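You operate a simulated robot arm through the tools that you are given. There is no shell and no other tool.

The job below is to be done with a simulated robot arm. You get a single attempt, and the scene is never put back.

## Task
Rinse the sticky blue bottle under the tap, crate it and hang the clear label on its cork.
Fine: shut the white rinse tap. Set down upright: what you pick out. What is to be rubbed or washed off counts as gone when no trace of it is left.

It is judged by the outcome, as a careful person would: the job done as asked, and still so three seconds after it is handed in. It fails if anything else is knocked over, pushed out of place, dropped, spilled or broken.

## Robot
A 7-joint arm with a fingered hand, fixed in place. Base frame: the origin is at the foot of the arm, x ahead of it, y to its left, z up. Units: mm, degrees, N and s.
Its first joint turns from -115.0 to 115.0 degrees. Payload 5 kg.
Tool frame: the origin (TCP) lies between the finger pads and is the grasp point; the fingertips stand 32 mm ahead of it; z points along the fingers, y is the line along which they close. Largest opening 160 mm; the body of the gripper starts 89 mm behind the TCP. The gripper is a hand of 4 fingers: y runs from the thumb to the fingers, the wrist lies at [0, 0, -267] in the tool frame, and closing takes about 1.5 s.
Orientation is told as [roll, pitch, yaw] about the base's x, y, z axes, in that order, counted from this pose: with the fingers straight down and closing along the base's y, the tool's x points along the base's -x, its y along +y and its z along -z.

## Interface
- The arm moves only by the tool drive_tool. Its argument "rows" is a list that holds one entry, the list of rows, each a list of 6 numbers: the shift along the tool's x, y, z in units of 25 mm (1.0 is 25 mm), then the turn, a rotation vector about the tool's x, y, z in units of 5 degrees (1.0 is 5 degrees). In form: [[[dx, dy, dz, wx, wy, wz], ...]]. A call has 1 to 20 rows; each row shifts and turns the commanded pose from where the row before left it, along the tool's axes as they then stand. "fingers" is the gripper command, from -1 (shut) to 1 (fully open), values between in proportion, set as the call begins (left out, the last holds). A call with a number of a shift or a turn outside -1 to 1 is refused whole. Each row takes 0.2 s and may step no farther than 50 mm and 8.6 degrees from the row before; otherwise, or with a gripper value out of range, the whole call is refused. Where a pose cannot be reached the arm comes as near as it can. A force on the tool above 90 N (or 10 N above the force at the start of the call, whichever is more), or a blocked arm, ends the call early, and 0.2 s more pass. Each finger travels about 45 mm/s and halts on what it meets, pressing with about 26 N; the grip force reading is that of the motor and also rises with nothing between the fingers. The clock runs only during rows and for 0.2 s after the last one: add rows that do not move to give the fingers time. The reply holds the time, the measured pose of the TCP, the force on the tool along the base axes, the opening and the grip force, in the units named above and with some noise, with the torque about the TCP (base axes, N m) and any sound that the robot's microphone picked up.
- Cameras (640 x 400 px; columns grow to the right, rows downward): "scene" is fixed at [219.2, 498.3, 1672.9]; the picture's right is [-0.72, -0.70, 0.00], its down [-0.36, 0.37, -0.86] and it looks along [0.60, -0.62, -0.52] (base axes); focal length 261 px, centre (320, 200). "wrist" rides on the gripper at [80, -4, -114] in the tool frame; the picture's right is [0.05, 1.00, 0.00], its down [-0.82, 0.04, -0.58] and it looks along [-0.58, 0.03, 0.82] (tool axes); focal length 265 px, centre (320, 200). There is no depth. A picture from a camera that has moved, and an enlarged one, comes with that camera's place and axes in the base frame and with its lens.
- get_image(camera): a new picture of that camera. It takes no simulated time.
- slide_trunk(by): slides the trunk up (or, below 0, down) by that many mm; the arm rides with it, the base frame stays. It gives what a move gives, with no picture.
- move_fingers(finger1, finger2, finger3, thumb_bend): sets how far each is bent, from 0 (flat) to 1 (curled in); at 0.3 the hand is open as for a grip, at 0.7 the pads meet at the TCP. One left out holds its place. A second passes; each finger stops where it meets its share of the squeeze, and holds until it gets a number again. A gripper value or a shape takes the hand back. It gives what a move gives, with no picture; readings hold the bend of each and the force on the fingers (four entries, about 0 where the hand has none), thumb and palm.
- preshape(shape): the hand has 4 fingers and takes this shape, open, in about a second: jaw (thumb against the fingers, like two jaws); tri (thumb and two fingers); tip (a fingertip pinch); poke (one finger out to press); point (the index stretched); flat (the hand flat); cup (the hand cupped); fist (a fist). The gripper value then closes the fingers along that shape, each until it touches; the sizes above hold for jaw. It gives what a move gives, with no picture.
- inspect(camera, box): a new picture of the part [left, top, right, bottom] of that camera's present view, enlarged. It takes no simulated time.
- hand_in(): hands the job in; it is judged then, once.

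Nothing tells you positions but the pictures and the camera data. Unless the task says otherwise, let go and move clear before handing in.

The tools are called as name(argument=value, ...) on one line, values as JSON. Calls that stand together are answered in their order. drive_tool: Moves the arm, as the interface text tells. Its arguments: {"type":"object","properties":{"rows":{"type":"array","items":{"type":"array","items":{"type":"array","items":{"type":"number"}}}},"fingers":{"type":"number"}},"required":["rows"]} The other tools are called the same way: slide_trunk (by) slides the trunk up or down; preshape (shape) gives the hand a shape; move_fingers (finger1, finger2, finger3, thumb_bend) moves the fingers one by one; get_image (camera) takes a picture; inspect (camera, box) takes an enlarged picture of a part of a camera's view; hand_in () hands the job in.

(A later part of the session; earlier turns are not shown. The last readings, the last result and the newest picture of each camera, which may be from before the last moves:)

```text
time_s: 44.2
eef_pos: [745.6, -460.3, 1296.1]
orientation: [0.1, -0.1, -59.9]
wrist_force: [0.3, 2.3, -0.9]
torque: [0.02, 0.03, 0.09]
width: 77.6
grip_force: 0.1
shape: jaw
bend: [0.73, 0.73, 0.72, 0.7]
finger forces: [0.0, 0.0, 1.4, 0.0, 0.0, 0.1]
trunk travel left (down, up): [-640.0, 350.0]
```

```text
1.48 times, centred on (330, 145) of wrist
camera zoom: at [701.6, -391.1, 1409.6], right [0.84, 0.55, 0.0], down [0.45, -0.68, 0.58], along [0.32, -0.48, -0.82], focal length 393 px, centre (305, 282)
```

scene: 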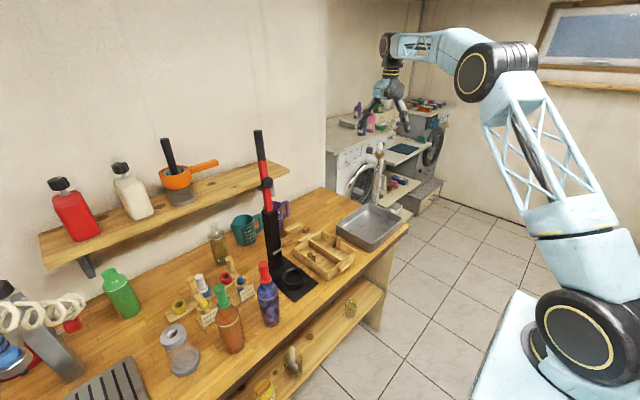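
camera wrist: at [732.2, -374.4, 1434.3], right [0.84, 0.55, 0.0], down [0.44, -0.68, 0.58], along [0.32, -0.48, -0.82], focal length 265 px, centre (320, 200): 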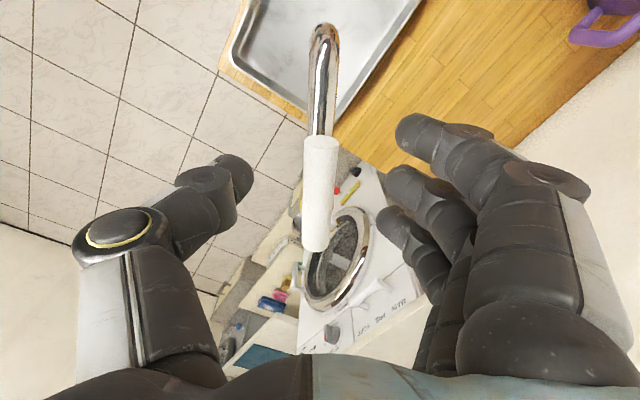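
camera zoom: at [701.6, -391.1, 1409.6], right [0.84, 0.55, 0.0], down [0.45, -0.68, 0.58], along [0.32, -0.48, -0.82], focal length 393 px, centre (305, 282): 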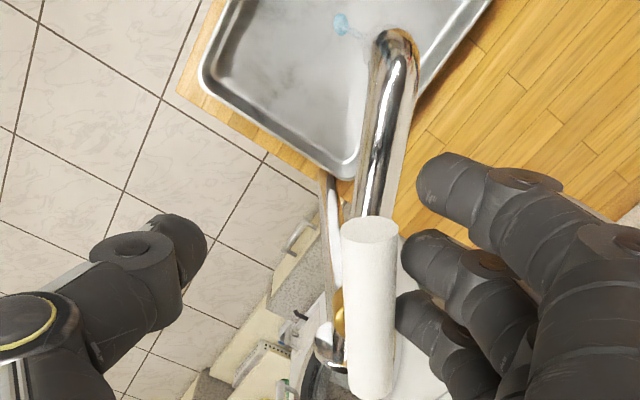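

The lever turns easily toward the robot (≈2 N) and a trickle begins, so that is the opening direction. Let me look at the stream.

inspect(camera="scene", box=[330, 130, 430, 250])

get_image(camera="wrist")

```text
3.33 times, centred on (380, 190) of scene
camera zoom: at [219.2, 498.3, 1672.9], right [-0.72, -0.7, 0.0], down [-0.36, 0.37, -0.86], along [0.6, -0.62, -0.52], focal length 868 px, centre (120, 233)
```

zoom: 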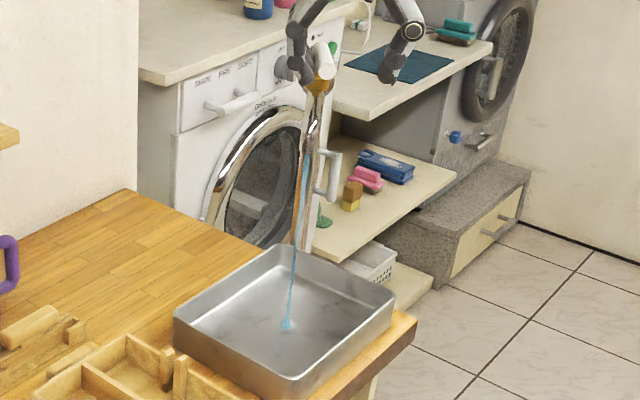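

```text
taken
camera wrist: at [701.6, -391.1, 1409.6], right [0.84, 0.55, 0.0], down [0.45, -0.68, 0.58], along [0.32, -0.48, -0.82], focal length 265 px, centre (320, 200)
```

wrist: 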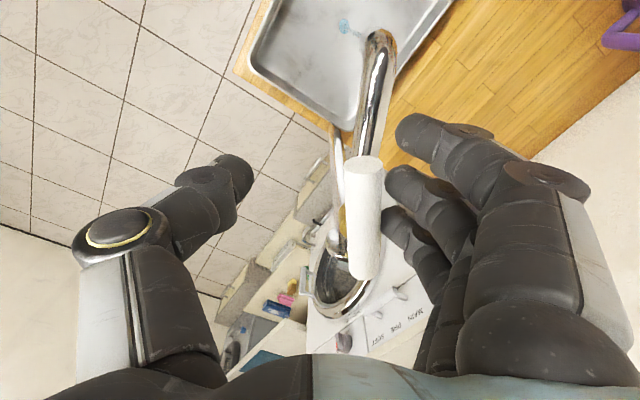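

Stream falls at about (742, −386). I'll close it again for now by pushing back with the thumb, so water doesn't run while I prepare.

drive_tool(rows=[[[0, 0.4, 0, 0, 0, 0], [0, 0.4, 0, 0, 0, 0], [0, 0.4, 0, 0, 0, 0], [0, 0.4, 0, 0, 0, 0], [0, 0.2, 0, 0, 0, 0], [0, 0, 0, 0, 0, 0]]])

get_image(camera="wrist")

```text
time_s: 45.6
eef_pos: [785.3, -438.4, 1295.7]
orientation: [0.1, -0.1, -59.8]
wrist_force: [0.1, -0.1, 0.5]
torque: [-0.02, -0.02, 0.02]
width: 76.9
grip_force: 0.0
shape: jaw
bend: [0.73, 0.73, 0.73, 0.7]
finger forces: [0.0, 0.0, 0.0, 0.1, 0.0, 0.0]
trunk travel left (down, up): [-640.0, 350.0]
```

```text
taken
camera wrist: at [741.3, -369.0, 1409.3], right [0.84, 0.55, 0.0], down [0.44, -0.68, 0.58], along [0.32, -0.48, -0.82], focal length 265 px, centre (320, 200)
```

wrist: 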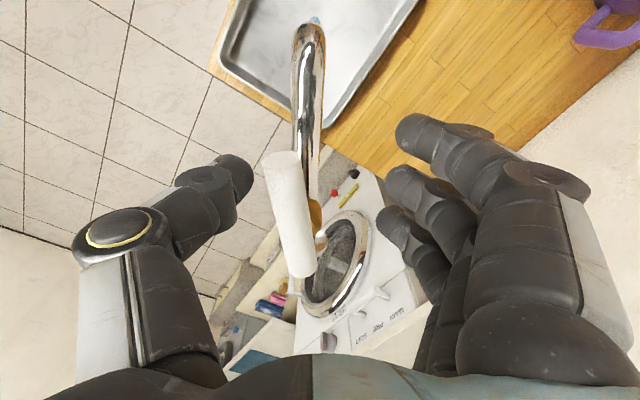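

drive_tool(rows=[[[0, 0.4, 0, 0, 0, 0], [0, 0.3, 0, 0, 0, 0], [0, 0.2, 0, 0, 0, 0], [0, 0, 0, 0, 0, 0]]])

get_image(camera="wrist")

```text
time_s: 46.6
eef_pos: [804.7, -428.8, 1296.3]
orientation: [0.1, 0.0, -59.8]
wrist_force: [-3.9, -1.3, 0.9]
torque: [-0.02, 0.08, -0.07]
width: 79.4
grip_force: 0.0
shape: jaw
bend: [0.73, 0.73, 0.73, 0.7]
finger forces: [0.0, 0.0, 0.1, 0.1, 3.9, 0.0]
trunk travel left (down, up): [-640.0, 350.0]
```

```text
taken
camera wrist: at [760.4, -357.6, 1410.2], right [0.84, 0.55, 0.0], down [0.44, -0.68, 0.58], along [0.32, -0.48, -0.82], focal length 265 px, centre (320, 200)
```

wrist: 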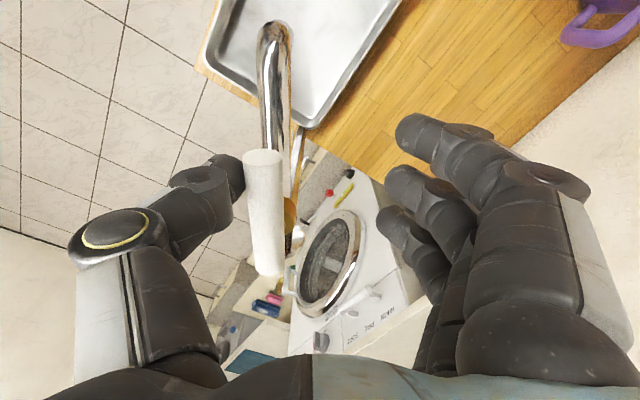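

drive_tool(rows=[[[0, 0.2, 0, 0, 0, 0], [0, 0, 0, 0, 0, 0]]])

inspect(camera="wrist", box=[180, 5, 340, 285])

inspect(camera="scene", box=[330, 130, 430, 250])

```text
time_s: 47.2
eef_pos: [808.3, -424.9, 1295.5]
orientation: [0.1, -0.1, -59.7]
wrist_force: [-8.3, -1.9, 3.7]
torque: [-0.1, 0.31, -0.13]
width: 82.6
grip_force: 0.1
shape: jaw
bend: [0.73, 0.73, 0.73, 0.7]
finger forces: [0.0, 0.1, 0.0, 0.1, 7.7, 0.1]
trunk travel left (down, up): [-640.0, 350.0]
```

```text
1.43 times, centred on (260, 145) of wrist
camera zoom: at [764.1, -355.6, 1409.6], right [0.84, 0.55, 0.0], down [0.44, -0.68, 0.58], along [0.32, -0.48, -0.81], focal length 379 px, centre (406, 279)
```

zoom: 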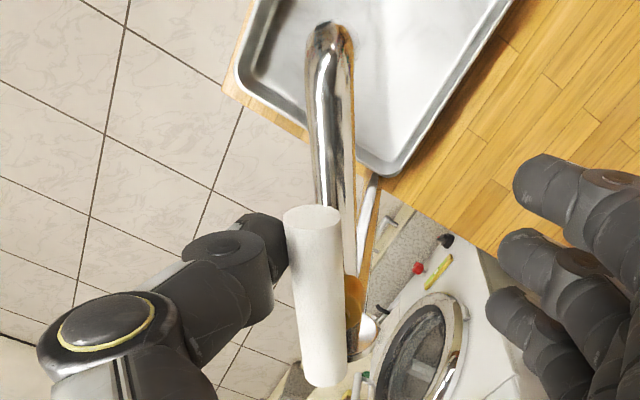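

```text
3.33 times, centred on (380, 190) of scene
camera zoom: at [219.2, 498.3, 1672.9], right [-0.72, -0.7, 0.0], down [-0.36, 0.37, -0.86], along [0.6, -0.62, -0.52], focal length 868 px, centre (120, 233)
```

zoom: 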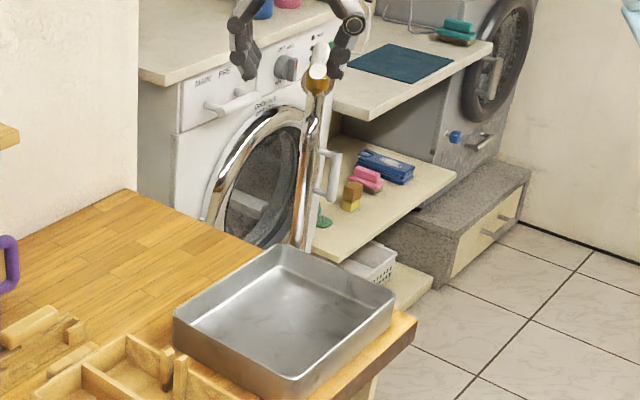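

Tap is shut again (lever at its stop, no water). I back off, rise, and test the arm's reach for the rinse pose before fetching the bottle.

drive_tool(rows=[[[0, -0.5, 0, 0, 0, 0], [0, -0.4, 0, 0, 0, 0], [0, 0, -1, 0, 0, 0], [0, 0, -1, 0, 0, 0], [0, 0, -1, 0, 0, 0], [0, 0, -1, 0, 0, 0], [0, 0, 0, 0, 0, 0]]])

drive_tool(rows=[[[0, -1, 0, 0, 0, -1], [0, -1, 0, 0, 0, -1], [0, -1, 0, 0, 0, -1], [0, -1, 0, 0, 0, -1], [0, -1, 0, 0, 0, -1], [0, -1, 0, 0, 0, -1], [0.5, 0, 0, 0, 0, -1], [1, 0, 0, 0, 0, -1], [1, 0, 0, 0, 0, -1], [1, 0, 0, 0, 0, -1], [0, 0, 0, 0, 0, -1], [0, 0, 0, 0, 0, -1], [0, 0, 0, 0, 0, 0]]])

get_image(camera="scene")

```text
time_s: 48.8
eef_pos: [791.4, -433.9, 1392.8]
orientation: [0.1, -0.1, -59.8]
wrist_force: [0.4, 0.6, -0.4]
torque: [0.03, 0.02, -0.02]
width: 76.5
grip_force: 0.1
shape: jaw
bend: [0.73, 0.73, 0.73, 0.7]
finger forces: [0.1, 0.0, 0.0, 0.0, 0.0, 0.0]
trunk travel left (down, up): [-640.0, 350.0]
```

```text
time_s: 51.6
eef_pos: [597.5, -504.9, 1395.3]
orientation: [0.1, -0.2, 0.3]
wrist_force: [0.7, 0.0, 0.3]
torque: [0.04, 0.0, -0.01]
width: 76.8
grip_force: 0.1
shape: jaw
bend: [0.73, 0.73, 0.73, 0.7]
finger forces: [0.0, 0.0, 0.0, 0.0, 0.0, 0.1]
trunk travel left (down, up): [-640.0, 350.0]
```

```text
taken
```

scene: 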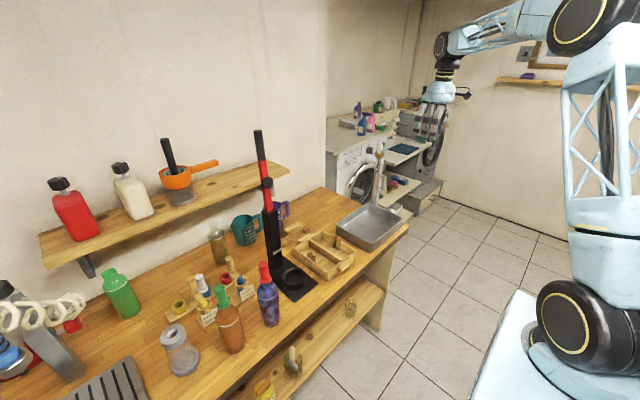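

Now testing the rinse pose: shift to y −386, lower the trunk, pitch the hand forward by 60°.

drive_tool(rows=[[[0.2, 1, 0, 0, 0, 0], [0.2, 1, 0, 0, 0, 0], [0.2, 1, 0, 0, 0, 0], [0.2, 1, 0, 0, 0, 0], [0, 0.8, 0, 0, 0, 0], [0, 0, 0, 0, 0, 0]]])

slide_trunk(by=-200)

drive_tool(rows=[[[0, 0, 0, 0, -1, 0], [0, 0, 0, 0, -1, 0], [0, 0, 0, 0, -1, 0], [0, 0, 0, 0, -1, 0], [0, 0, 0, 0, -1, 0], [0, 0, 0, 0, -1, 0], [0, 0, 0, 0, -1, 0], [0, 0, 0, 0, -1, 0], [0, 0, 0, 0, -1, 0], [0, 0, 0, 0, -1, 0], [0, 0, 0, 0, -1, 0], [0, 0, 0, 0, -1, 0], [0, 0, 0, 0, 0, 0]]])

```text
time_s: 53.0
eef_pos: [580.2, -382.4, 1396.1]
orientation: [-0.1, -0.2, 0.2]
wrist_force: [0.2, 0.8, 0.4]
torque: [0.0, 0.03, 0.0]
width: 76.8
grip_force: 0.1
shape: jaw
bend: [0.73, 0.73, 0.73, 0.7]
finger forces: [0.1, 0.0, 0.0, 0.0, 0.0, 0.1]
trunk travel left (down, up): [-640.0, 350.0]
```

```text
time_s: 55.2
eef_pos: [574.2, -386.4, 1201.2]
orientation: [0.1, -0.4, 0.2]
wrist_force: [0.2, -0.7, 0.5]
torque: [0.02, 0.0, 0.0]
width: 76.5
grip_force: 0.0
shape: jaw
bend: [0.73, 0.73, 0.73, 0.7]
finger forces: [0.1, 0.0, 0.0, 0.0, 0.1, 0.0]
trunk travel left (down, up): [-440.0, 550.0]
```

```text
time_s: 58.0
eef_pos: [576.5, -389.3, 1180.2]
orientation: [1.5, -45.3, -0.8]
wrist_force: [-5.0, -6.4, -0.2]
torque: [0.48, -0.39, 0.53]
width: 76.3
grip_force: 0.1
shape: jaw
bend: [0.73, 0.73, 0.73, 0.7]
finger forces: [0.1, 0.0, 0.1, 0.0, 0.1, 0.1]
out of reach, approached as far as the arm can: row 9, 10, 11, 12
trunk travel left (down, up): [-440.0, 550.0]
```

Pitching forward here hits the arm's inner reach limit. I'll undo that, and instead test tilting sideways (tool pointing toward −y) where the wrist stays farther out.

drive_tool(rows=[[[0, 0, 0, 0, 1, 0], [0, 0, 0, 0, 1, 0], [0, 0, 0, 0, 1, 0], [0, 0, 0, 0, 1, 0], [0, 0, 0, 0, 1, 0], [0, 0, 0, 0, 1, 0], [0, 0, 0, 0, 1, 0], [0, 0, 0, 0, 1, 0], [0, 0, 0, 0, 1, 0], [0, 0, 0, 0, 0, 0]]])

```text
time_s: 60.2
eef_pos: [574.4, -386.6, 1196.1]
orientation: [0.1, -3.4, 0.3]
wrist_force: [0.8, 0.4, -0.6]
torque: [0.0, 0.01, 0.01]
width: 76.1
grip_force: 0.0
shape: jaw
bend: [0.73, 0.73, 0.73, 0.7]
finger forces: [0.0, 0.0, 0.0, 0.0, 0.0, 0.1]
trunk travel left (down, up): [-440.0, 550.0]
```

drive_tool(rows=[[[0, 1, 0, 0, 0.7, 0], [0, 1, 0, 0, 0, 0], [0, 1, 0, 0, 0, 0], [0, 1, 0, 0, 0, 0], [0, 1, 0, 0, 0, 0], [0, 1, 0, 0, 0, 0], [0, 1, 0, 0, 0, 0], [-1, 0.4, 0, 0, 0, 0], [-1, 0, 0, 0, 0, 0], [-1, 0, 0, 0, 0, 0], [-1, 0, 0, 0, 0, 0], [-1, 0, 0, 0, 0, 0], [-1, 0, 0, 0, 0, 0], [-0.7, 0, 0, 0, 0, 0], [0, 0, 0, 0, 0, 0]]])

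drive_tool(rows=[[[0, 0, 0, 1, 0, 0], [0, 0, 0, 1, 0, 0], [0, 0, 0, 1, 0, 0], [0, 0, 0, 1, 0, 0], [0, 0, 0, 1, 0, 0], [0, 0, 0, 1, 0, 0], [0, 0, 0, 1, 0, 0], [0, 0, 0, 1, 0, 0], [0, 0, 0, 1, 0, 0], [0, 0, 0, 1, 0, 0], [0, 0, 0, 1, 0, 0], [0, 0, 0, 1, 0, 0], [0, 0, 0, 0, 0, 0]]])

get_image(camera="scene")

get_image(camera="wrist")

```text
time_s: 63.4
eef_pos: [741.4, -199.3, 1195.7]
orientation: [0.2, 0.0, 0.2]
wrist_force: [-0.3, 0.6, -0.1]
torque: [-0.03, 0.02, 0.01]
width: 75.9
grip_force: 0.0
shape: jaw
bend: [0.73, 0.73, 0.73, 0.7]
finger forces: [0.0, 0.1, 0.0, 0.0, 0.0, 0.0]
trunk travel left (down, up): [-440.0, 550.0]
```

```text
time_s: 66.2
eef_pos: [741.7, -200.0, 1197.7]
orientation: [-59.9, 0.0, 0.2]
wrist_force: [0.2, 0.9, 0.9]
torque: [-0.03, 0.01, -0.01]
width: 76.3
grip_force: 0.0
shape: jaw
bend: [0.73, 0.73, 0.73, 0.7]
finger forces: [0.1, 0.0, 0.0, 0.0, 0.0, 0.0]
trunk travel left (down, up): [-440.0, 550.0]
```

```text
taken
```

scene: 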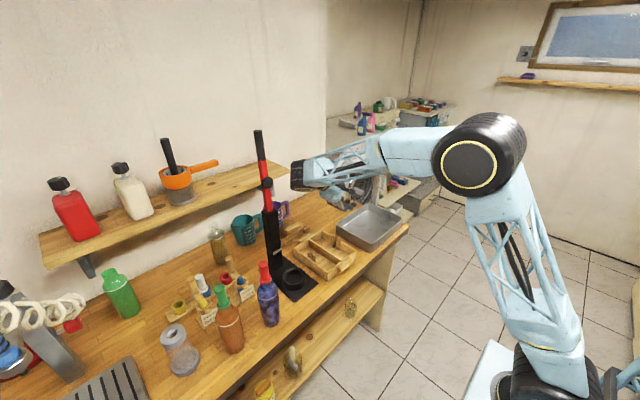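

```text
taken
camera wrist: at [660.4, -101.8, 1258.1], right [-0.05, 0.5, -0.86], down [0.81, 0.52, 0.25], along [0.58, -0.69, -0.44], focal length 265 px, centre (320, 200)
```

wrist: 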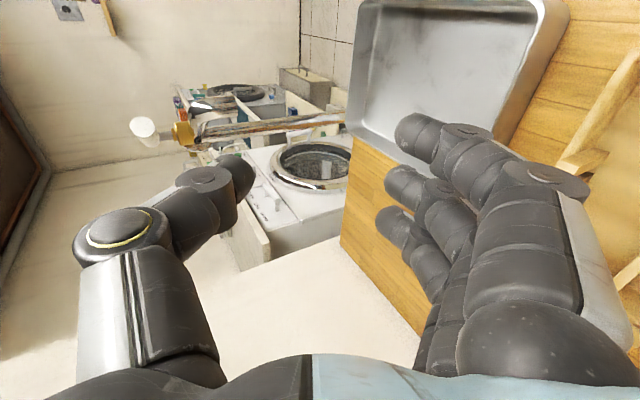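

Roll −60° is reachable. Now I test how far the hand can spin about its own axis in this pose.

drive_tool(rows=[[[0, 0, 0, 0, 0, 1], [0, 0, 0, 0, 0, 1], [0, 0, 0, 0, 0, 1], [0, 0, 0, 0, 0, 1], [0, 0, 0, 0, 0, 1], [0, 0, 0, 0, 0, 1], [0, 0, 0, 0, 0, 1], [0, 0, 0, 0, 0, 1], [0, 0, 0, 0, 0, 1], [0, 0, 0, 0, 0, 1], [0, 0, 0, 0, 0, 1], [0, 0, 0, 0, 0, 1], [0, 0, 0, 0, 0, 1], [0, 0, 0, 0, 0, 1], [0, 0, 0, 0, 0, 1], [0, 0, 0, 0, 0, 1], [0, 0, 0, 0, 0, 1], [0, 0, 0, 0, 0, 1], [0, 0, 0, 0, 0, 1], [0, 0, 0, 0, 0, 1]]])

drive_tool(rows=[[[0, 0, 0, 0, 0, 1], [0, 0, 0, 0, 0, 1], [0, 0, 0, 0, 0, 1], [0, 0, 0, 0, 0, 1], [0, 0, 0, 0, 0, 1], [0, 0, 0, 0, 0, 1], [0, 0, 0, 0, 0, 1], [0, 0, 0, 0, 0, 1], [0, 0, 0, 0, 0, 1], [0, 0, 0, 0, 0, 1], [0, 0, 0, 0, 0, 1], [0, 0, 0, 0, 0, 1], [0, 0, 0, 0, 0, 1], [0, 0, 0, 0, 0, 1], [0, 0, 0, 0, 0, 1], [0, 0, 0, 0, 0, 1]]])

```text
time_s: 70.4
eef_pos: [741.0, -199.6, 1195.4]
orientation: [16.6, -58.2, -109.2]
wrist_force: [0.7, -0.7, -0.7]
torque: [-0.03, 0.01, 0.0]
width: 75.9
grip_force: 0.1
shape: jaw
bend: [0.73, 0.73, 0.73, 0.7]
finger forces: [0.0, 0.0, 0.1, 0.1, 0.0, 0.0]
trunk travel left (down, up): [-440.0, 550.0]
```

```text
time_s: 73.8
eef_pos: [740.8, -201.0, 1195.8]
orientation: [59.7, 0.0, -179.9]
wrist_force: [0.0, -0.7, -0.1]
torque: [0.02, 0.01, 0.0]
width: 76.0
grip_force: 0.1
shape: jaw
bend: [0.73, 0.73, 0.73, 0.7]
finger forces: [0.0, 0.1, 0.0, 0.0, 0.0, 0.1]
trunk travel left (down, up): [-440.0, 550.0]
```

A full half-turn works. I unwind and also check the other direction a bit.

drive_tool(rows=[[[0, 0, 0, 0, 0, -1], [0, 0, 0, 0, 0, -1], [0, 0, 0, 0, 0, -1], [0, 0, 0, 0, 0, -1], [0, 0, 0, 0, 0, -1], [0, 0, 0, 0, 0, -1], [0, 0, 0, 0, 0, -1], [0, 0, 0, 0, 0, -1], [0, 0, 0, 0, 0, -1], [0, 0, 0, 0, 0, -1], [0, 0, 0, 0, 0, -1], [0, 0, 0, 0, 0, -1], [0, 0, 0, 0, 0, -1], [0, 0, 0, 0, 0, -1], [0, 0, 0, 0, 0, -1], [0, 0, 0, 0, 0, -1], [0, 0, 0, 0, 0, -1], [0, 0, 0, 0, 0, -1], [0, 0, 0, 0, 0, -1], [0, 0, 0, 0, 0, -1]]])

drive_tool(rows=[[[0, 0, 0, 0, 0, -1], [0, 0, 0, 0, 0, -1], [0, 0, 0, 0, 0, -1], [0, 0, 0, 0, 0, -1], [0, 0, 0, 0, 0, -1], [0, 0, 0, 0, 0, -1], [0, 0, 0, 0, 0, -1], [0, 0, 0, 0, 0, -1], [0, 0, 0, 0, 0, -1], [0, 0, 0, 0, 0, -1], [0, 0, 0, 0, 0, -1], [0, 0, 0, 0, 0, -1], [0, 0, 0, 0, 0, -1], [0, 0, 0, 0, 0, -1], [0, 0, 0, 0, 0, -1], [0, 0, 0, 0, 0, -1]]])

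drive_tool(rows=[[[0, 0, 0, 0, 0, -1], [0, 0, 0, 0, 0, -1], [0, 0, 0, 0, 0, -1], [0, 0, 0, 0, 0, -1], [0, 0, 0, 0, 0, -1], [0, 0, 0, 0, 0, -1], [0, 0, 0, 0, 0, -1], [0, 0, 0, 0, 0, -1], [0, 0, 0, 0, 0, -1], [0, 0, 0, 0, 0, -1], [0, 0, 0, 0, 0, -1], [0, 0, 0, 0, 0, -1], [0, 0, 0, 0, 0, -1], [0, 0, 0, 0, 0, -1], [0, 0, 0, 0, 0, -1], [0, 0, 0, 0, 0, -1], [0, 0, 0, 0, 0, -1], [0, 0, 0, 0, 0, -1]]])

```text
time_s: 78.0
eef_pos: [741.3, -200.0, 1197.0]
orientation: [-16.6, -58.3, -70.5]
wrist_force: [0.1, 0.6, -0.8]
torque: [0.02, 0.01, -0.01]
width: 76.0
grip_force: 0.0
shape: jaw
bend: [0.73, 0.73, 0.73, 0.7]
finger forces: [0.0, 0.0, 0.0, 0.0, 0.0, 0.0]
trunk travel left (down, up): [-440.0, 550.0]
```

```text
time_s: 81.4
eef_pos: [739.9, -199.7, 1197.8]
orientation: [-59.7, 0.1, 0.2]
wrist_force: [0.5, -0.6, -0.5]
torque: [0.01, 0.01, 0.03]
width: 76.1
grip_force: 0.0
shape: jaw
bend: [0.73, 0.73, 0.73, 0.7]
finger forces: [0.0, 0.0, 0.1, 0.0, 0.0, 0.0]
trunk travel left (down, up): [-440.0, 550.0]
```

```text
time_s: 85.2
eef_pos: [741.5, -201.0, 1196.0]
orientation: [0.2, 59.8, 90.4]
wrist_force: [0.4, 0.0, -0.5]
torque: [0.0, 0.01, 0.02]
width: 75.9
grip_force: 0.0
shape: jaw
bend: [0.73, 0.73, 0.73, 0.7]
finger forces: [0.0, 0.1, 0.0, 0.1, 0.1, 0.0]
trunk travel left (down, up): [-440.0, 550.0]
```

Spin range is at least −90…+180°. I return the hand upright and head for the blue bottle.

drive_tool(rows=[[[0, 0, 0, 0, 0, 1], [0, 0, 0, 0, 0, 1], [0, 0, 0, 0, 0, 1], [0, 0, 0, 0, 0, 1], [0, 0, 0, 0, 0, 1], [0, 0, 0, 0, 0, 1], [0, 0, 0, 0, 0, 1], [0, 0, 0, 0, 0, 1], [0, 0, 0, 0, 0, 1], [0, 0, 0, 0, 0, 1], [0, 0, 0, 0, 0, 1], [0, 0, 0, 0, 0, 1], [0, 0, 0, 0, 0, 1], [0, 0, 0, 0, 0, 1], [0, 0, 0, 0, 0, 1], [0, 0, 0, 0, 0, 1], [0, 0, 0, 0, 0, 1], [0, 0, 0, 0, 0, 1]]])

drive_tool(rows=[[[0, 0, 0, -1, 0, 0], [0, 0, 0, -1, 0, 0], [0, 0, 0, -1, 0, 0], [0, 0, 0, -1, 0, 0], [0, 0, 0, -1, 0, 0], [0, 0, 0, -1, 0, 0], [0, 0, 0, -1, 0, 0], [0, 0, 0, -1, 0, 0], [0, 0, 0, -1, 0, 0], [0, 0, 0, -1, 0, 0], [0, 0, 0, -1, 0, 0], [0, 0, 0, -1, 0, 0], [0, 0, -1, 0, 0, 0], [0, 0, -1, 0, 0, 0], [0, 0, -1, 0, 0, 0], [0.5, 0, -1, 0, 0, 0], [1, 0, 0, 0, 0, 0], [1, 0, 0, 0, 0, 0], [1, 0, 0, 0, 0, 0], [0, 0, 0, 0, 0, 0]]], fingers=0.25)

```text
time_s: 89.0
eef_pos: [741.8, -200.9, 1195.9]
orientation: [-59.8, 0.1, 0.2]
wrist_force: [0.1, 0.0, -0.1]
torque: [0.0, -0.02, 0.0]
width: 76.0
grip_force: 0.0
shape: jaw
bend: [0.73, 0.73, 0.73, 0.7]
finger forces: [0.1, 0.1, 0.0, 0.1, 0.1, 0.0]
trunk travel left (down, up): [-440.0, 550.0]
```

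```text
time_s: 93.2
eef_pos: [653.9, -201.2, 1297.4]
orientation: [0.1, 0.0, 0.3]
wrist_force: [-0.8, 0.0, -0.2]
torque: [-0.02, 0.0, 0.02]
width: 99.7
grip_force: 0.1
shape: jaw
bend: [0.71, 0.71, 0.71, 0.68]
finger forces: [0.0, 0.0, 0.0, 0.0, 0.0, 0.1]
trunk travel left (down, up): [-440.0, 550.0]
```

drive_tool(rows=[[[0, 1, 0, 0, 0, 0], [0, 1, 0, 0, 0, 0], [0, 1, 0, 0, 0, 0], [0, 1, 0, 0, 0, 0], [0, 1, 0, 0, 0, 0], [0, 1, 0, 0, 0, 0], [0, 1, 0, 0, 0, 0], [0, 1, 0, 0, 0, 0], [0, 1, 0, 0, 0, 0], [0, 1, 0, 0, 0, 0], [0, 1, 0, 0, 0, 0], [0, 1, 0, 0, 0, 0], [0, 1, 0, 0, 0, 0], [0, 1, 0, 0, 0, 0], [0, 1, 0, 0, 0, 0], [0, 1, 0, 0, 0, 0], [0, 1, 0, 0, 0, 0], [0, 0.35, 0, 0, 0, 0], [0, 0, 0, 0, 0, 0]]])

get_image(camera="wrist")

inspect(camera="wrist", box=[240, 60, 400, 200])

```text
time_s: 97.2
eef_pos: [654.3, 233.2, 1298.1]
orientation: [0.3, -0.1, 0.2]
wrist_force: [0.6, -0.7, 0.8]
torque: [0.0, -0.01, 0.0]
width: 99.6
grip_force: 0.0
shape: jaw
bend: [0.71, 0.71, 0.71, 0.68]
finger forces: [0.0, 0.1, 0.0, 0.0, 0.1, 0.1]
trunk travel left (down, up): [-440.0, 550.0]
```

```text
taken
camera wrist: at [572.9, 229.5, 1411.7], right [-0.06, 1.0, 0.0], down [0.82, 0.04, 0.58], along [0.58, 0.03, -0.82], focal length 265 px, centre (320, 200)
```

wrist: 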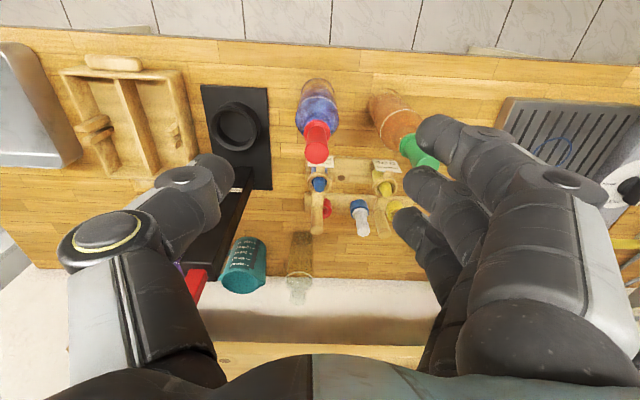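

```text
2.86 times, centred on (320, 130) of wrist
camera zoom: at [572.9, 229.5, 1411.7], right [-0.06, 1.0, 0.0], down [0.82, 0.04, 0.58], along [0.58, 0.03, -0.82], focal length 758 px, centre (320, 400)
```

zoom: 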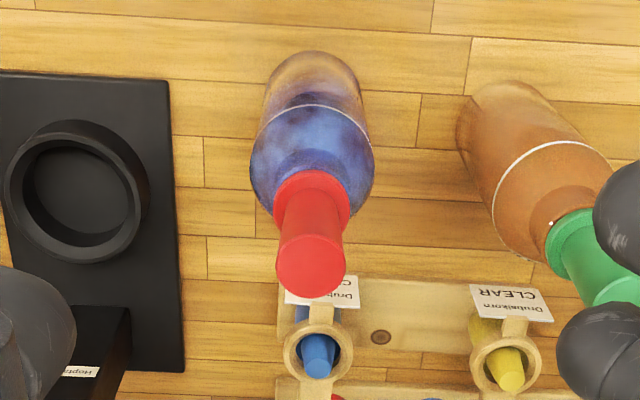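

Cork axis at (696, 233). I move over it and descend partway around the cork, then check alignment.

drive_tool(rows=[[[-0.8, 0, 0, 0, 0, 0], [-0.87, 0, 0, 0, 0, 0], [0, 0, 1, 0, 0, 0], [0, 0, 1, 0, 0, 0], [0, 0, 1, 0, 0, 0], [0, 0, 1, 0, 0, 0], [0, 0, 0.6, 0, 0, 0], [0, 0, 0.5, 0, 0, 0], [0, 0, 0.4, 0, 0, 0], [0, 0, 0, 0, 0, 0]]])

get_image(camera="wrist")

inspect(camera="scene", box=[200, 200, 330, 340])

```text
time_s: 99.4
eef_pos: [693.4, 234.7, 1159.9]
orientation: [0.2, 0.0, 0.1]
wrist_force: [0.6, -0.1, -0.1]
torque: [0.04, 0.03, 0.02]
width: 99.7
grip_force: 0.1
shape: jaw
bend: [0.71, 0.71, 0.71, 0.68]
finger forces: [0.1, 0.1, 0.1, 0.0, 0.0, 0.0]
trunk travel left (down, up): [-440.0, 550.0]
```

```text
taken
camera wrist: at [612.3, 232.3, 1274.7], right [-0.06, 1.0, 0.0], down [0.82, 0.04, 0.58], along [0.58, 0.03, -0.82], focal length 265 px, centre (320, 200)
```

wrist: 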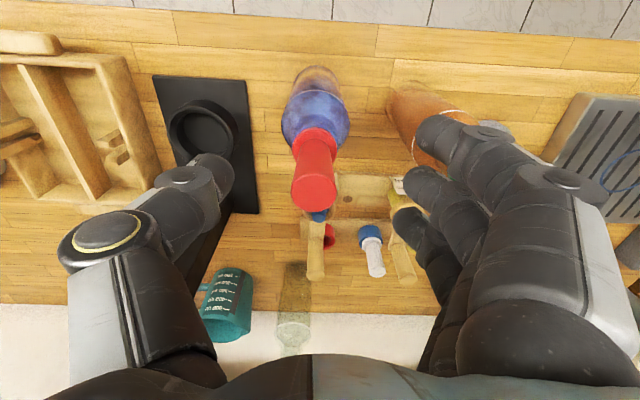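

```text
2.86 times, centred on (265, 270) of scene
camera zoom: at [219.2, 498.3, 1672.9], right [-0.72, -0.7, 0.0], down [-0.36, 0.37, -0.86], along [0.6, -0.62, -0.52], focal length 744 px, centre (477, 0)
```

zoom: 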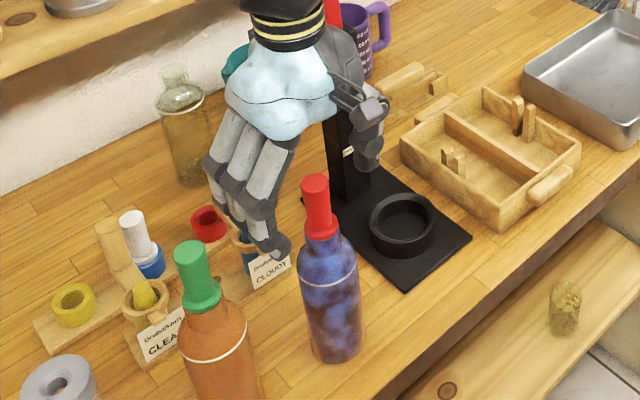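

Cork is centred between the thumb and fingers (shift −3 mm). I descend to TCP z≈1105 and close on the neck/collar.

drive_tool(rows=[[[0, -0.12, 0.5, 0, 0, 0], [0, 0, 0.6, 0, 0, 0], [0, 0, 0.6, 0, 0, 0], [0, 0, 0.5, 0, 0, 0], [0, 0, 0, 0, 0, 0]]])

get_image(camera="wrist")

inspect(camera="scene", box=[200, 200, 330, 340])

```text
time_s: 100.6
eef_pos: [692.4, 233.2, 1106.2]
orientation: [0.2, -0.1, 0.3]
wrist_force: [-0.5, 0.3, 0.4]
torque: [0.0, 0.0, -0.02]
width: 99.3
grip_force: 0.1
shape: jaw
bend: [0.71, 0.71, 0.71, 0.68]
finger forces: [0.0, 0.0, 0.1, 0.0, 0.0, 0.0]
trunk travel left (down, up): [-440.0, 550.0]
```

```text
taken
camera wrist: at [612.8, 230.1, 1219.8], right [-0.06, 1.0, 0.0], down [0.82, 0.04, 0.58], along [0.58, 0.03, -0.82], focal length 265 px, centre (320, 200)
```

wrist: 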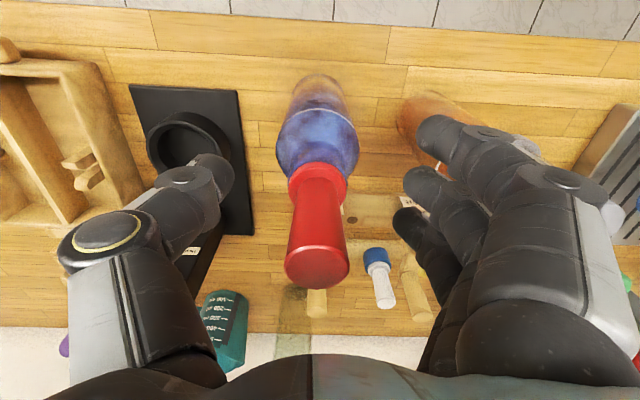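

```text
2.86 times, centred on (265, 270) of scene
camera zoom: at [219.2, 498.3, 1672.9], right [-0.72, -0.7, 0.0], down [-0.36, 0.37, -0.86], along [0.6, -0.62, -0.52], focal length 744 px, centre (477, 0)
```

zoom: 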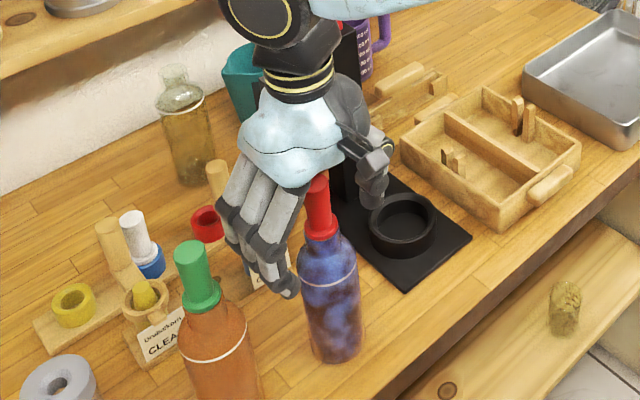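

Alignment is good; fingertips look a little low, so I raise 10 mm and close the grip.

drive_tool(rows=[[[0, 0, -0.4, 0, 0, 0], [0, 0, 0, 0, 0, 0]]])

drive_tool(rows=[[[0, 0, 0, 0, 0, 0], [0, 0, 0, 0, 0, 0], [0, 0, 0, 0, 0, 0], [0, 0, 0, 0, 0, 0], [0, 0, 0, 0, 0, 0], [0, 0, 0, 0, 0, 0], [0, 0, 0, 0, 0, 0], [0, 0, 0, 0, 0, 0], [0, 0, 0, 0, 0, 0], [0, 0, 0, 0, 0, 0]]], fingers=-1)

get_image(camera="wrist")

inspect(camera="scene", box=[200, 200, 330, 340])

```text
time_s: 101.2
eef_pos: [694.0, 233.4, 1115.7]
orientation: [0.3, 0.0, 0.2]
wrist_force: [-0.1, 0.1, -0.4]
torque: [-0.02, -0.02, -0.02]
width: 99.7
grip_force: 0.1
shape: jaw
bend: [0.71, 0.71, 0.71, 0.68]
finger forces: [0.0, 0.0, 0.0, 0.0, 0.0, 0.1]
trunk travel left (down, up): [-440.0, 550.0]
```

```text
time_s: 103.4
eef_pos: [693.2, 233.4, 1115.5]
orientation: [0.2, 0.0, 0.2]
wrist_force: [-0.2, -0.4, 6.0]
torque: [0.14, -0.01, 0.0]
width: 9.3
grip_force: 25.7
shape: jaw
bend: [0.68, 0.72, 0.68, 0.7]
finger forces: [0.0, 15.8, 0.0, 0.0, 14.0, 0.0]
trunk travel left (down, up): [-440.0, 550.0]
```

```text
taken
camera wrist: at [612.5, 230.0, 1229.9], right [-0.06, 1.0, 0.0], down [0.82, 0.04, 0.58], along [0.58, 0.03, -0.82], focal length 265 px, centre (320, 200)
```

wrist: 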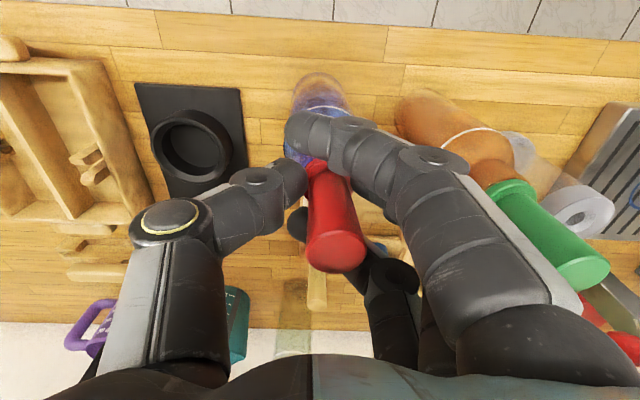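

```text
2.86 times, centred on (265, 270) of scene
camera zoom: at [219.2, 498.3, 1672.9], right [-0.72, -0.7, 0.0], down [-0.36, 0.37, -0.86], along [0.6, -0.62, -0.52], focal length 744 px, centre (477, 0)
```

zoom: 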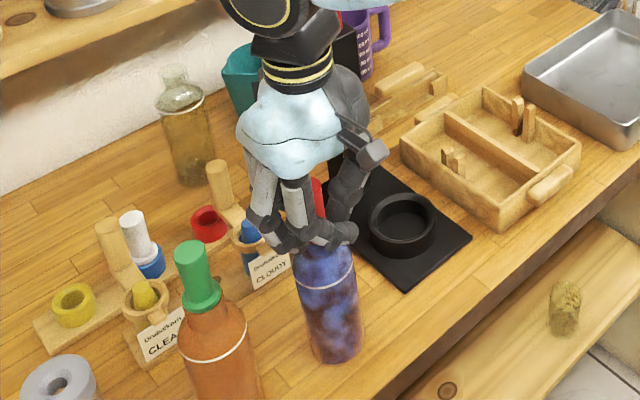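

The middle finger and thumb pinch the neck while the outer fingers cage it. I do a small lift test.

drive_tool(rows=[[[0, 0, -0.2, 0, 0, 0], [0, 0, -0.2, 0, 0, 0], [0, 0, -0.4, 0, 0, 0], [0, 0, -0.4, 0, 0, 0], [0, 0, -0.4, 0, 0, 0], [0, 0, 0, 0, 0, 0], [0, 0, 0, 0, 0, 0]]])

inspect(camera="scene", box=[200, 200, 330, 340])

get_image(camera="wrist")

```text
time_s: 105.0
eef_pos: [694.4, 232.1, 1155.1]
orientation: [0.2, 0.0, 0.1]
wrist_force: [0.0, -0.1, -5.0]
torque: [0.03, 0.02, 0.0]
width: 6.4
grip_force: 25.6
shape: jaw
bend: [0.68, 0.72, 0.68, 0.72]
finger forces: [0.0, 10.7, 1.1, 0.0, 9.6, 0.1]
trunk travel left (down, up): [-440.0, 550.0]
```

```text
2.86 times, centred on (265, 270) of scene
camera zoom: at [219.2, 498.3, 1672.9], right [-0.72, -0.7, 0.0], down [-0.36, 0.37, -0.86], along [0.6, -0.62, -0.52], focal length 744 px, centre (477, 0)
```

zoom: 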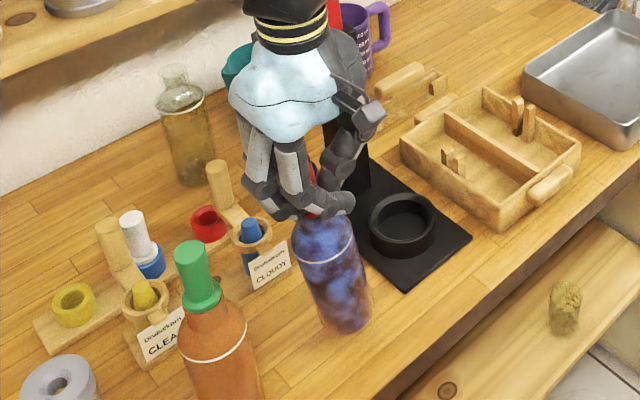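

```text
taken
camera wrist: at [613.8, 229.0, 1269.4], right [-0.06, 1.0, 0.0], down [0.82, 0.04, 0.58], along [0.58, 0.03, -0.82], focal length 265 px, centre (320, 200)
```

wrist: 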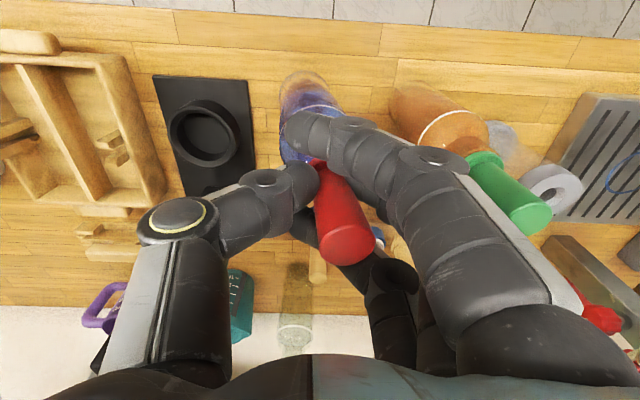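

It lifts (~5 N weight) but swings askew in the pinch. I set it back down gently and re-grip better.

drive_tool(rows=[[[0, 0, 0.4, 0, 0, 0], [0, 0, 0.4, 0, 0, 0], [0, 0, 0.3, 0, 0, 0], [0, 0, 0.2, 0, 0, 0], [0, 0, 0.1, 0, 0, 0], [0, 0, 0, 0, 0, 0]]])

inspect(camera="scene", box=[200, 200, 330, 340])

```text
time_s: 106.4
eef_pos: [693.7, 231.7, 1122.5]
orientation: [0.2, 0.0, 0.2]
wrist_force: [-1.3, 0.1, 16.6]
torque: [0.38, -0.02, 0.0]
width: 7.5
grip_force: 26.3
shape: jaw
bend: [0.68, 0.72, 0.68, 0.73]
finger forces: [0.1, 22.7, 0.8, 0.0, 13.9, 0.0]
trunk travel left (down, up): [-440.0, 550.0]
```

```text
2.86 times, centred on (265, 270) of scene
camera zoom: at [219.2, 498.3, 1672.9], right [-0.72, -0.7, 0.0], down [-0.36, 0.37, -0.86], along [0.6, -0.62, -0.52], focal length 744 px, centre (477, 0)
```

zoom: 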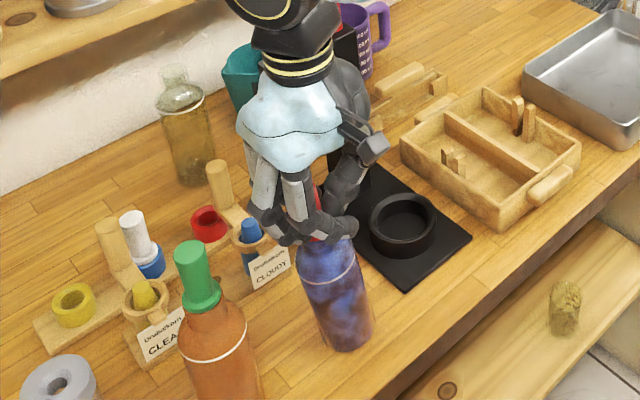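

The bottle's base touches, leaning about 6°. I nudge the neck −y to right it before letting go.

drive_tool(rows=[[[0, -0.2, 0, 0, 0, 0], [0, -0.2, 0, 0, 0, 0], [0, -0.1, 0, 0, 0, 0], [0, 0, 0, 0, 0, 0]]])

inspect(camera="scene", box=[200, 200, 330, 340])

```text
time_s: 107.4
eef_pos: [695.2, 216.8, 1122.1]
orientation: [0.2, -0.1, 0.2]
wrist_force: [-0.1, 0.0, 21.8]
torque: [0.71, -0.03, 0.04]
width: 8.3
grip_force: 26.0
shape: jaw
bend: [0.68, 0.73, 0.68, 0.73]
finger forces: [0.0, 30.5, 0.3, 0.0, 15.0, 0.0]
trunk travel left (down, up): [-440.0, 550.0]
```

```text
2.86 times, centred on (265, 270) of scene
camera zoom: at [219.2, 498.3, 1672.9], right [-0.72, -0.7, 0.0], down [-0.36, 0.37, -0.86], along [0.6, -0.62, -0.52], focal length 744 px, centre (477, 0)
```

zoom: 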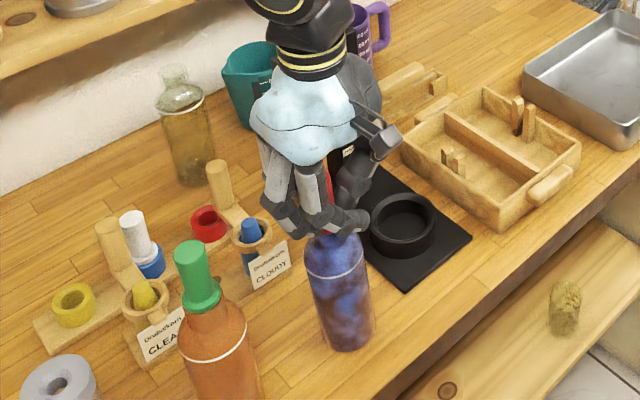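

Nearly upright now. I open the hand and check the bottle stands.

drive_tool(rows=[[[0, 0, 0, 0, 0, 0], [0, 0, 0, 0, 0, 0], [0, 0, 0, 0, 0, 0], [0, 0, 0, 0, 0, 0], [0, 0, 0, 0, 0, 0], [0, 0, 0, 0, 0, 0], [0, 0, 0, 0, 0, 0]]], fingers=0.25)

get_image(camera="wrist")

inspect(camera="scene", box=[200, 200, 330, 340])

```text
time_s: 109.0
eef_pos: [695.3, 217.2, 1121.1]
orientation: [0.2, 0.1, 0.2]
wrist_force: [-0.6, 0.2, 0.8]
torque: [-0.01, 0.02, -0.03]
width: 100.1
grip_force: 0.0
shape: jaw
bend: [0.7, 0.71, 0.7, 0.68]
finger forces: [0.0, 0.1, 0.0, 0.0, 0.0, 0.0]
trunk travel left (down, up): [-440.0, 550.0]
```

```text
taken
camera wrist: at [613.1, 215.6, 1234.7], right [-0.06, 1.0, 0.0], down [0.82, 0.04, 0.58], along [0.58, 0.03, -0.82], focal length 265 px, centre (320, 200)
```

wrist: 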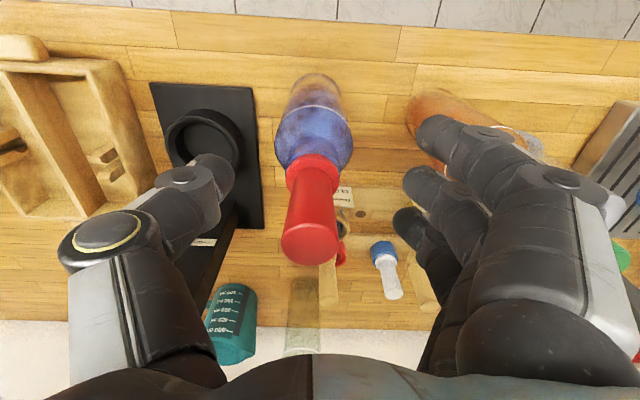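

```text
2.86 times, centred on (265, 270) of scene
camera zoom: at [219.2, 498.3, 1672.9], right [-0.72, -0.7, 0.0], down [-0.36, 0.37, -0.86], along [0.6, -0.62, -0.52], focal length 744 px, centre (477, 0)
```

zoom: 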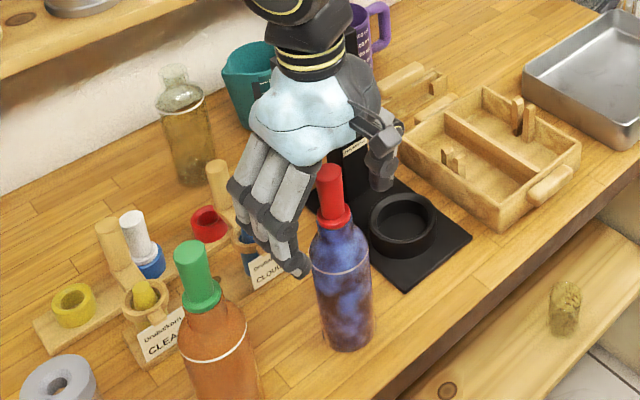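

The bottle stands upright at about (697, 214). A deeper hold is better: fingertips around the upper body with the cork just under the palm. I descend carefully to TCP z≈1070.

drive_tool(rows=[[[-0.06, -0.1, 0.4, 0, 0, 0], [0, 0, 0.4, 0, 0, 0], [0, 0, 0.4, 0, 0, 0], [0, 0, 0.3, 0, 0, 0], [0, 0, 0, 0, 0, 0]]])

get_image(camera="wrist")

inspect(camera="scene", box=[200, 200, 330, 340])

```text
time_s: 110.2
eef_pos: [696.2, 215.8, 1083.0]
orientation: [0.3, 0.0, 0.1]
wrist_force: [0.2, 0.6, 0.7]
torque: [-0.01, -0.02, 0.0]
width: 100.0
grip_force: 0.0
shape: jaw
bend: [0.7, 0.71, 0.7, 0.68]
finger forces: [0.1, 0.1, 0.0, 0.0, 0.0, 0.0]
trunk travel left (down, up): [-440.0, 550.0]
```

```text
taken
camera wrist: at [614.9, 213.0, 1196.6], right [-0.06, 1.0, 0.0], down [0.82, 0.04, 0.58], along [0.58, 0.03, -0.82], focal length 265 px, centre (320, 200)
```

wrist: 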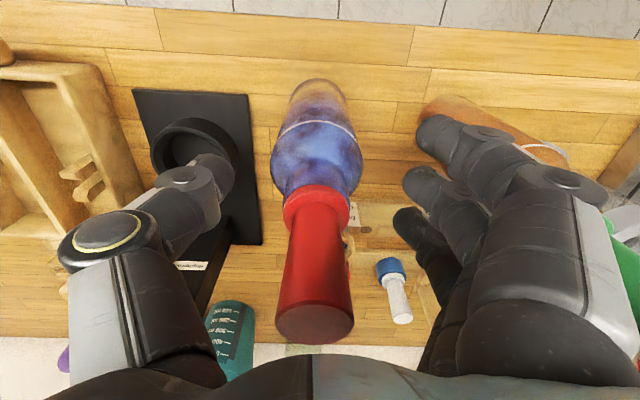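

```text
2.86 times, centred on (265, 270) of scene
camera zoom: at [219.2, 498.3, 1672.9], right [-0.72, -0.7, 0.0], down [-0.36, 0.37, -0.86], along [0.6, -0.62, -0.52], focal length 744 px, centre (477, 0)
```

zoom: 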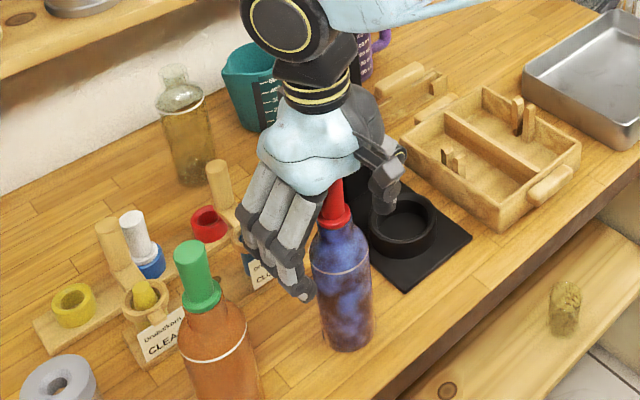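

Tips are just below the shoulder line. I go 10 mm lower and close.

drive_tool(rows=[[[0, -0.04, 0.2, 0, 0, 0], [0, 0, 0.2, 0, 0, 0], [0, 0, 0, 0, 0, 0]]])

drive_tool(rows=[[[0, 0, 0, 0, 0, 0], [0, 0, 0, 0, 0, 0], [0, 0, 0, 0, 0, 0], [0, 0, 0, 0, 0, 0], [0, 0, 0, 0, 0, 0], [0, 0, 0, 0, 0, 0], [0, 0, 0, 0, 0, 0], [0, 0, 0, 0, 0, 0], [0, 0, 0, 0, 0, 0]]], fingers=-1)

get_image(camera="wrist")

inspect(camera="scene", box=[200, 200, 330, 340])

```text
time_s: 111.0
eef_pos: [696.0, 214.2, 1073.3]
orientation: [0.1, 0.0, 0.2]
wrist_force: [0.5, 0.0, 0.1]
torque: [0.04, -0.01, 0.01]
width: 99.9
grip_force: 0.1
shape: jaw
bend: [0.7, 0.71, 0.7, 0.68]
finger forces: [0.0, 0.0, 0.0, 0.0, 0.0, 0.0]
trunk travel left (down, up): [-440.0, 550.0]
```

```text
time_s: 113.0
eef_pos: [695.7, 214.5, 1073.1]
orientation: [0.2, -0.1, 0.2]
wrist_force: [-1.2, 0.3, 2.8]
torque: [0.09, -0.02, 0.01]
width: 30.3
grip_force: 26.1
shape: jaw
bend: [0.69, 0.73, 0.72, 0.7]
finger forces: [13.4, 6.4, 11.9, 0.1, 16.7, 0.0]
trunk travel left (down, up): [-440.0, 550.0]
```

```text
taken
camera wrist: at [614.5, 211.7, 1186.9], right [-0.06, 1.0, 0.0], down [0.82, 0.04, 0.58], along [0.58, 0.03, -0.82], focal length 265 px, centre (320, 200)
```

wrist: 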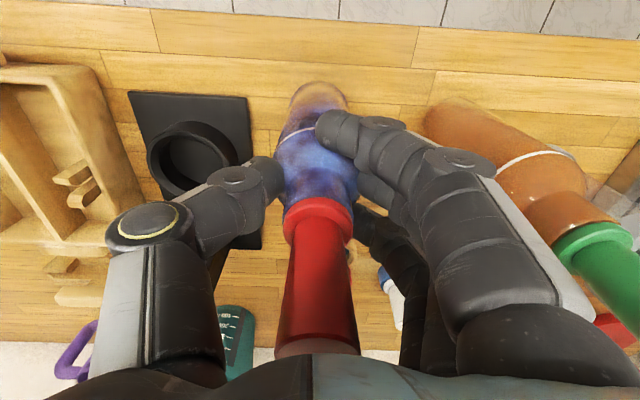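

```text
2.86 times, centred on (265, 270) of scene
camera zoom: at [219.2, 498.3, 1672.9], right [-0.72, -0.7, 0.0], down [-0.36, 0.37, -0.86], along [0.6, -0.62, -0.52], focal length 744 px, centre (477, 0)
```

zoom: 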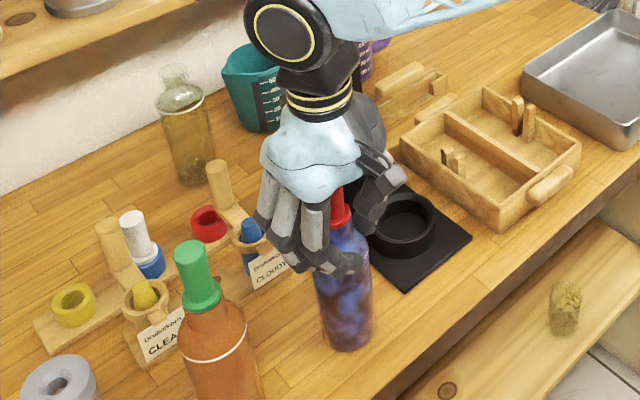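

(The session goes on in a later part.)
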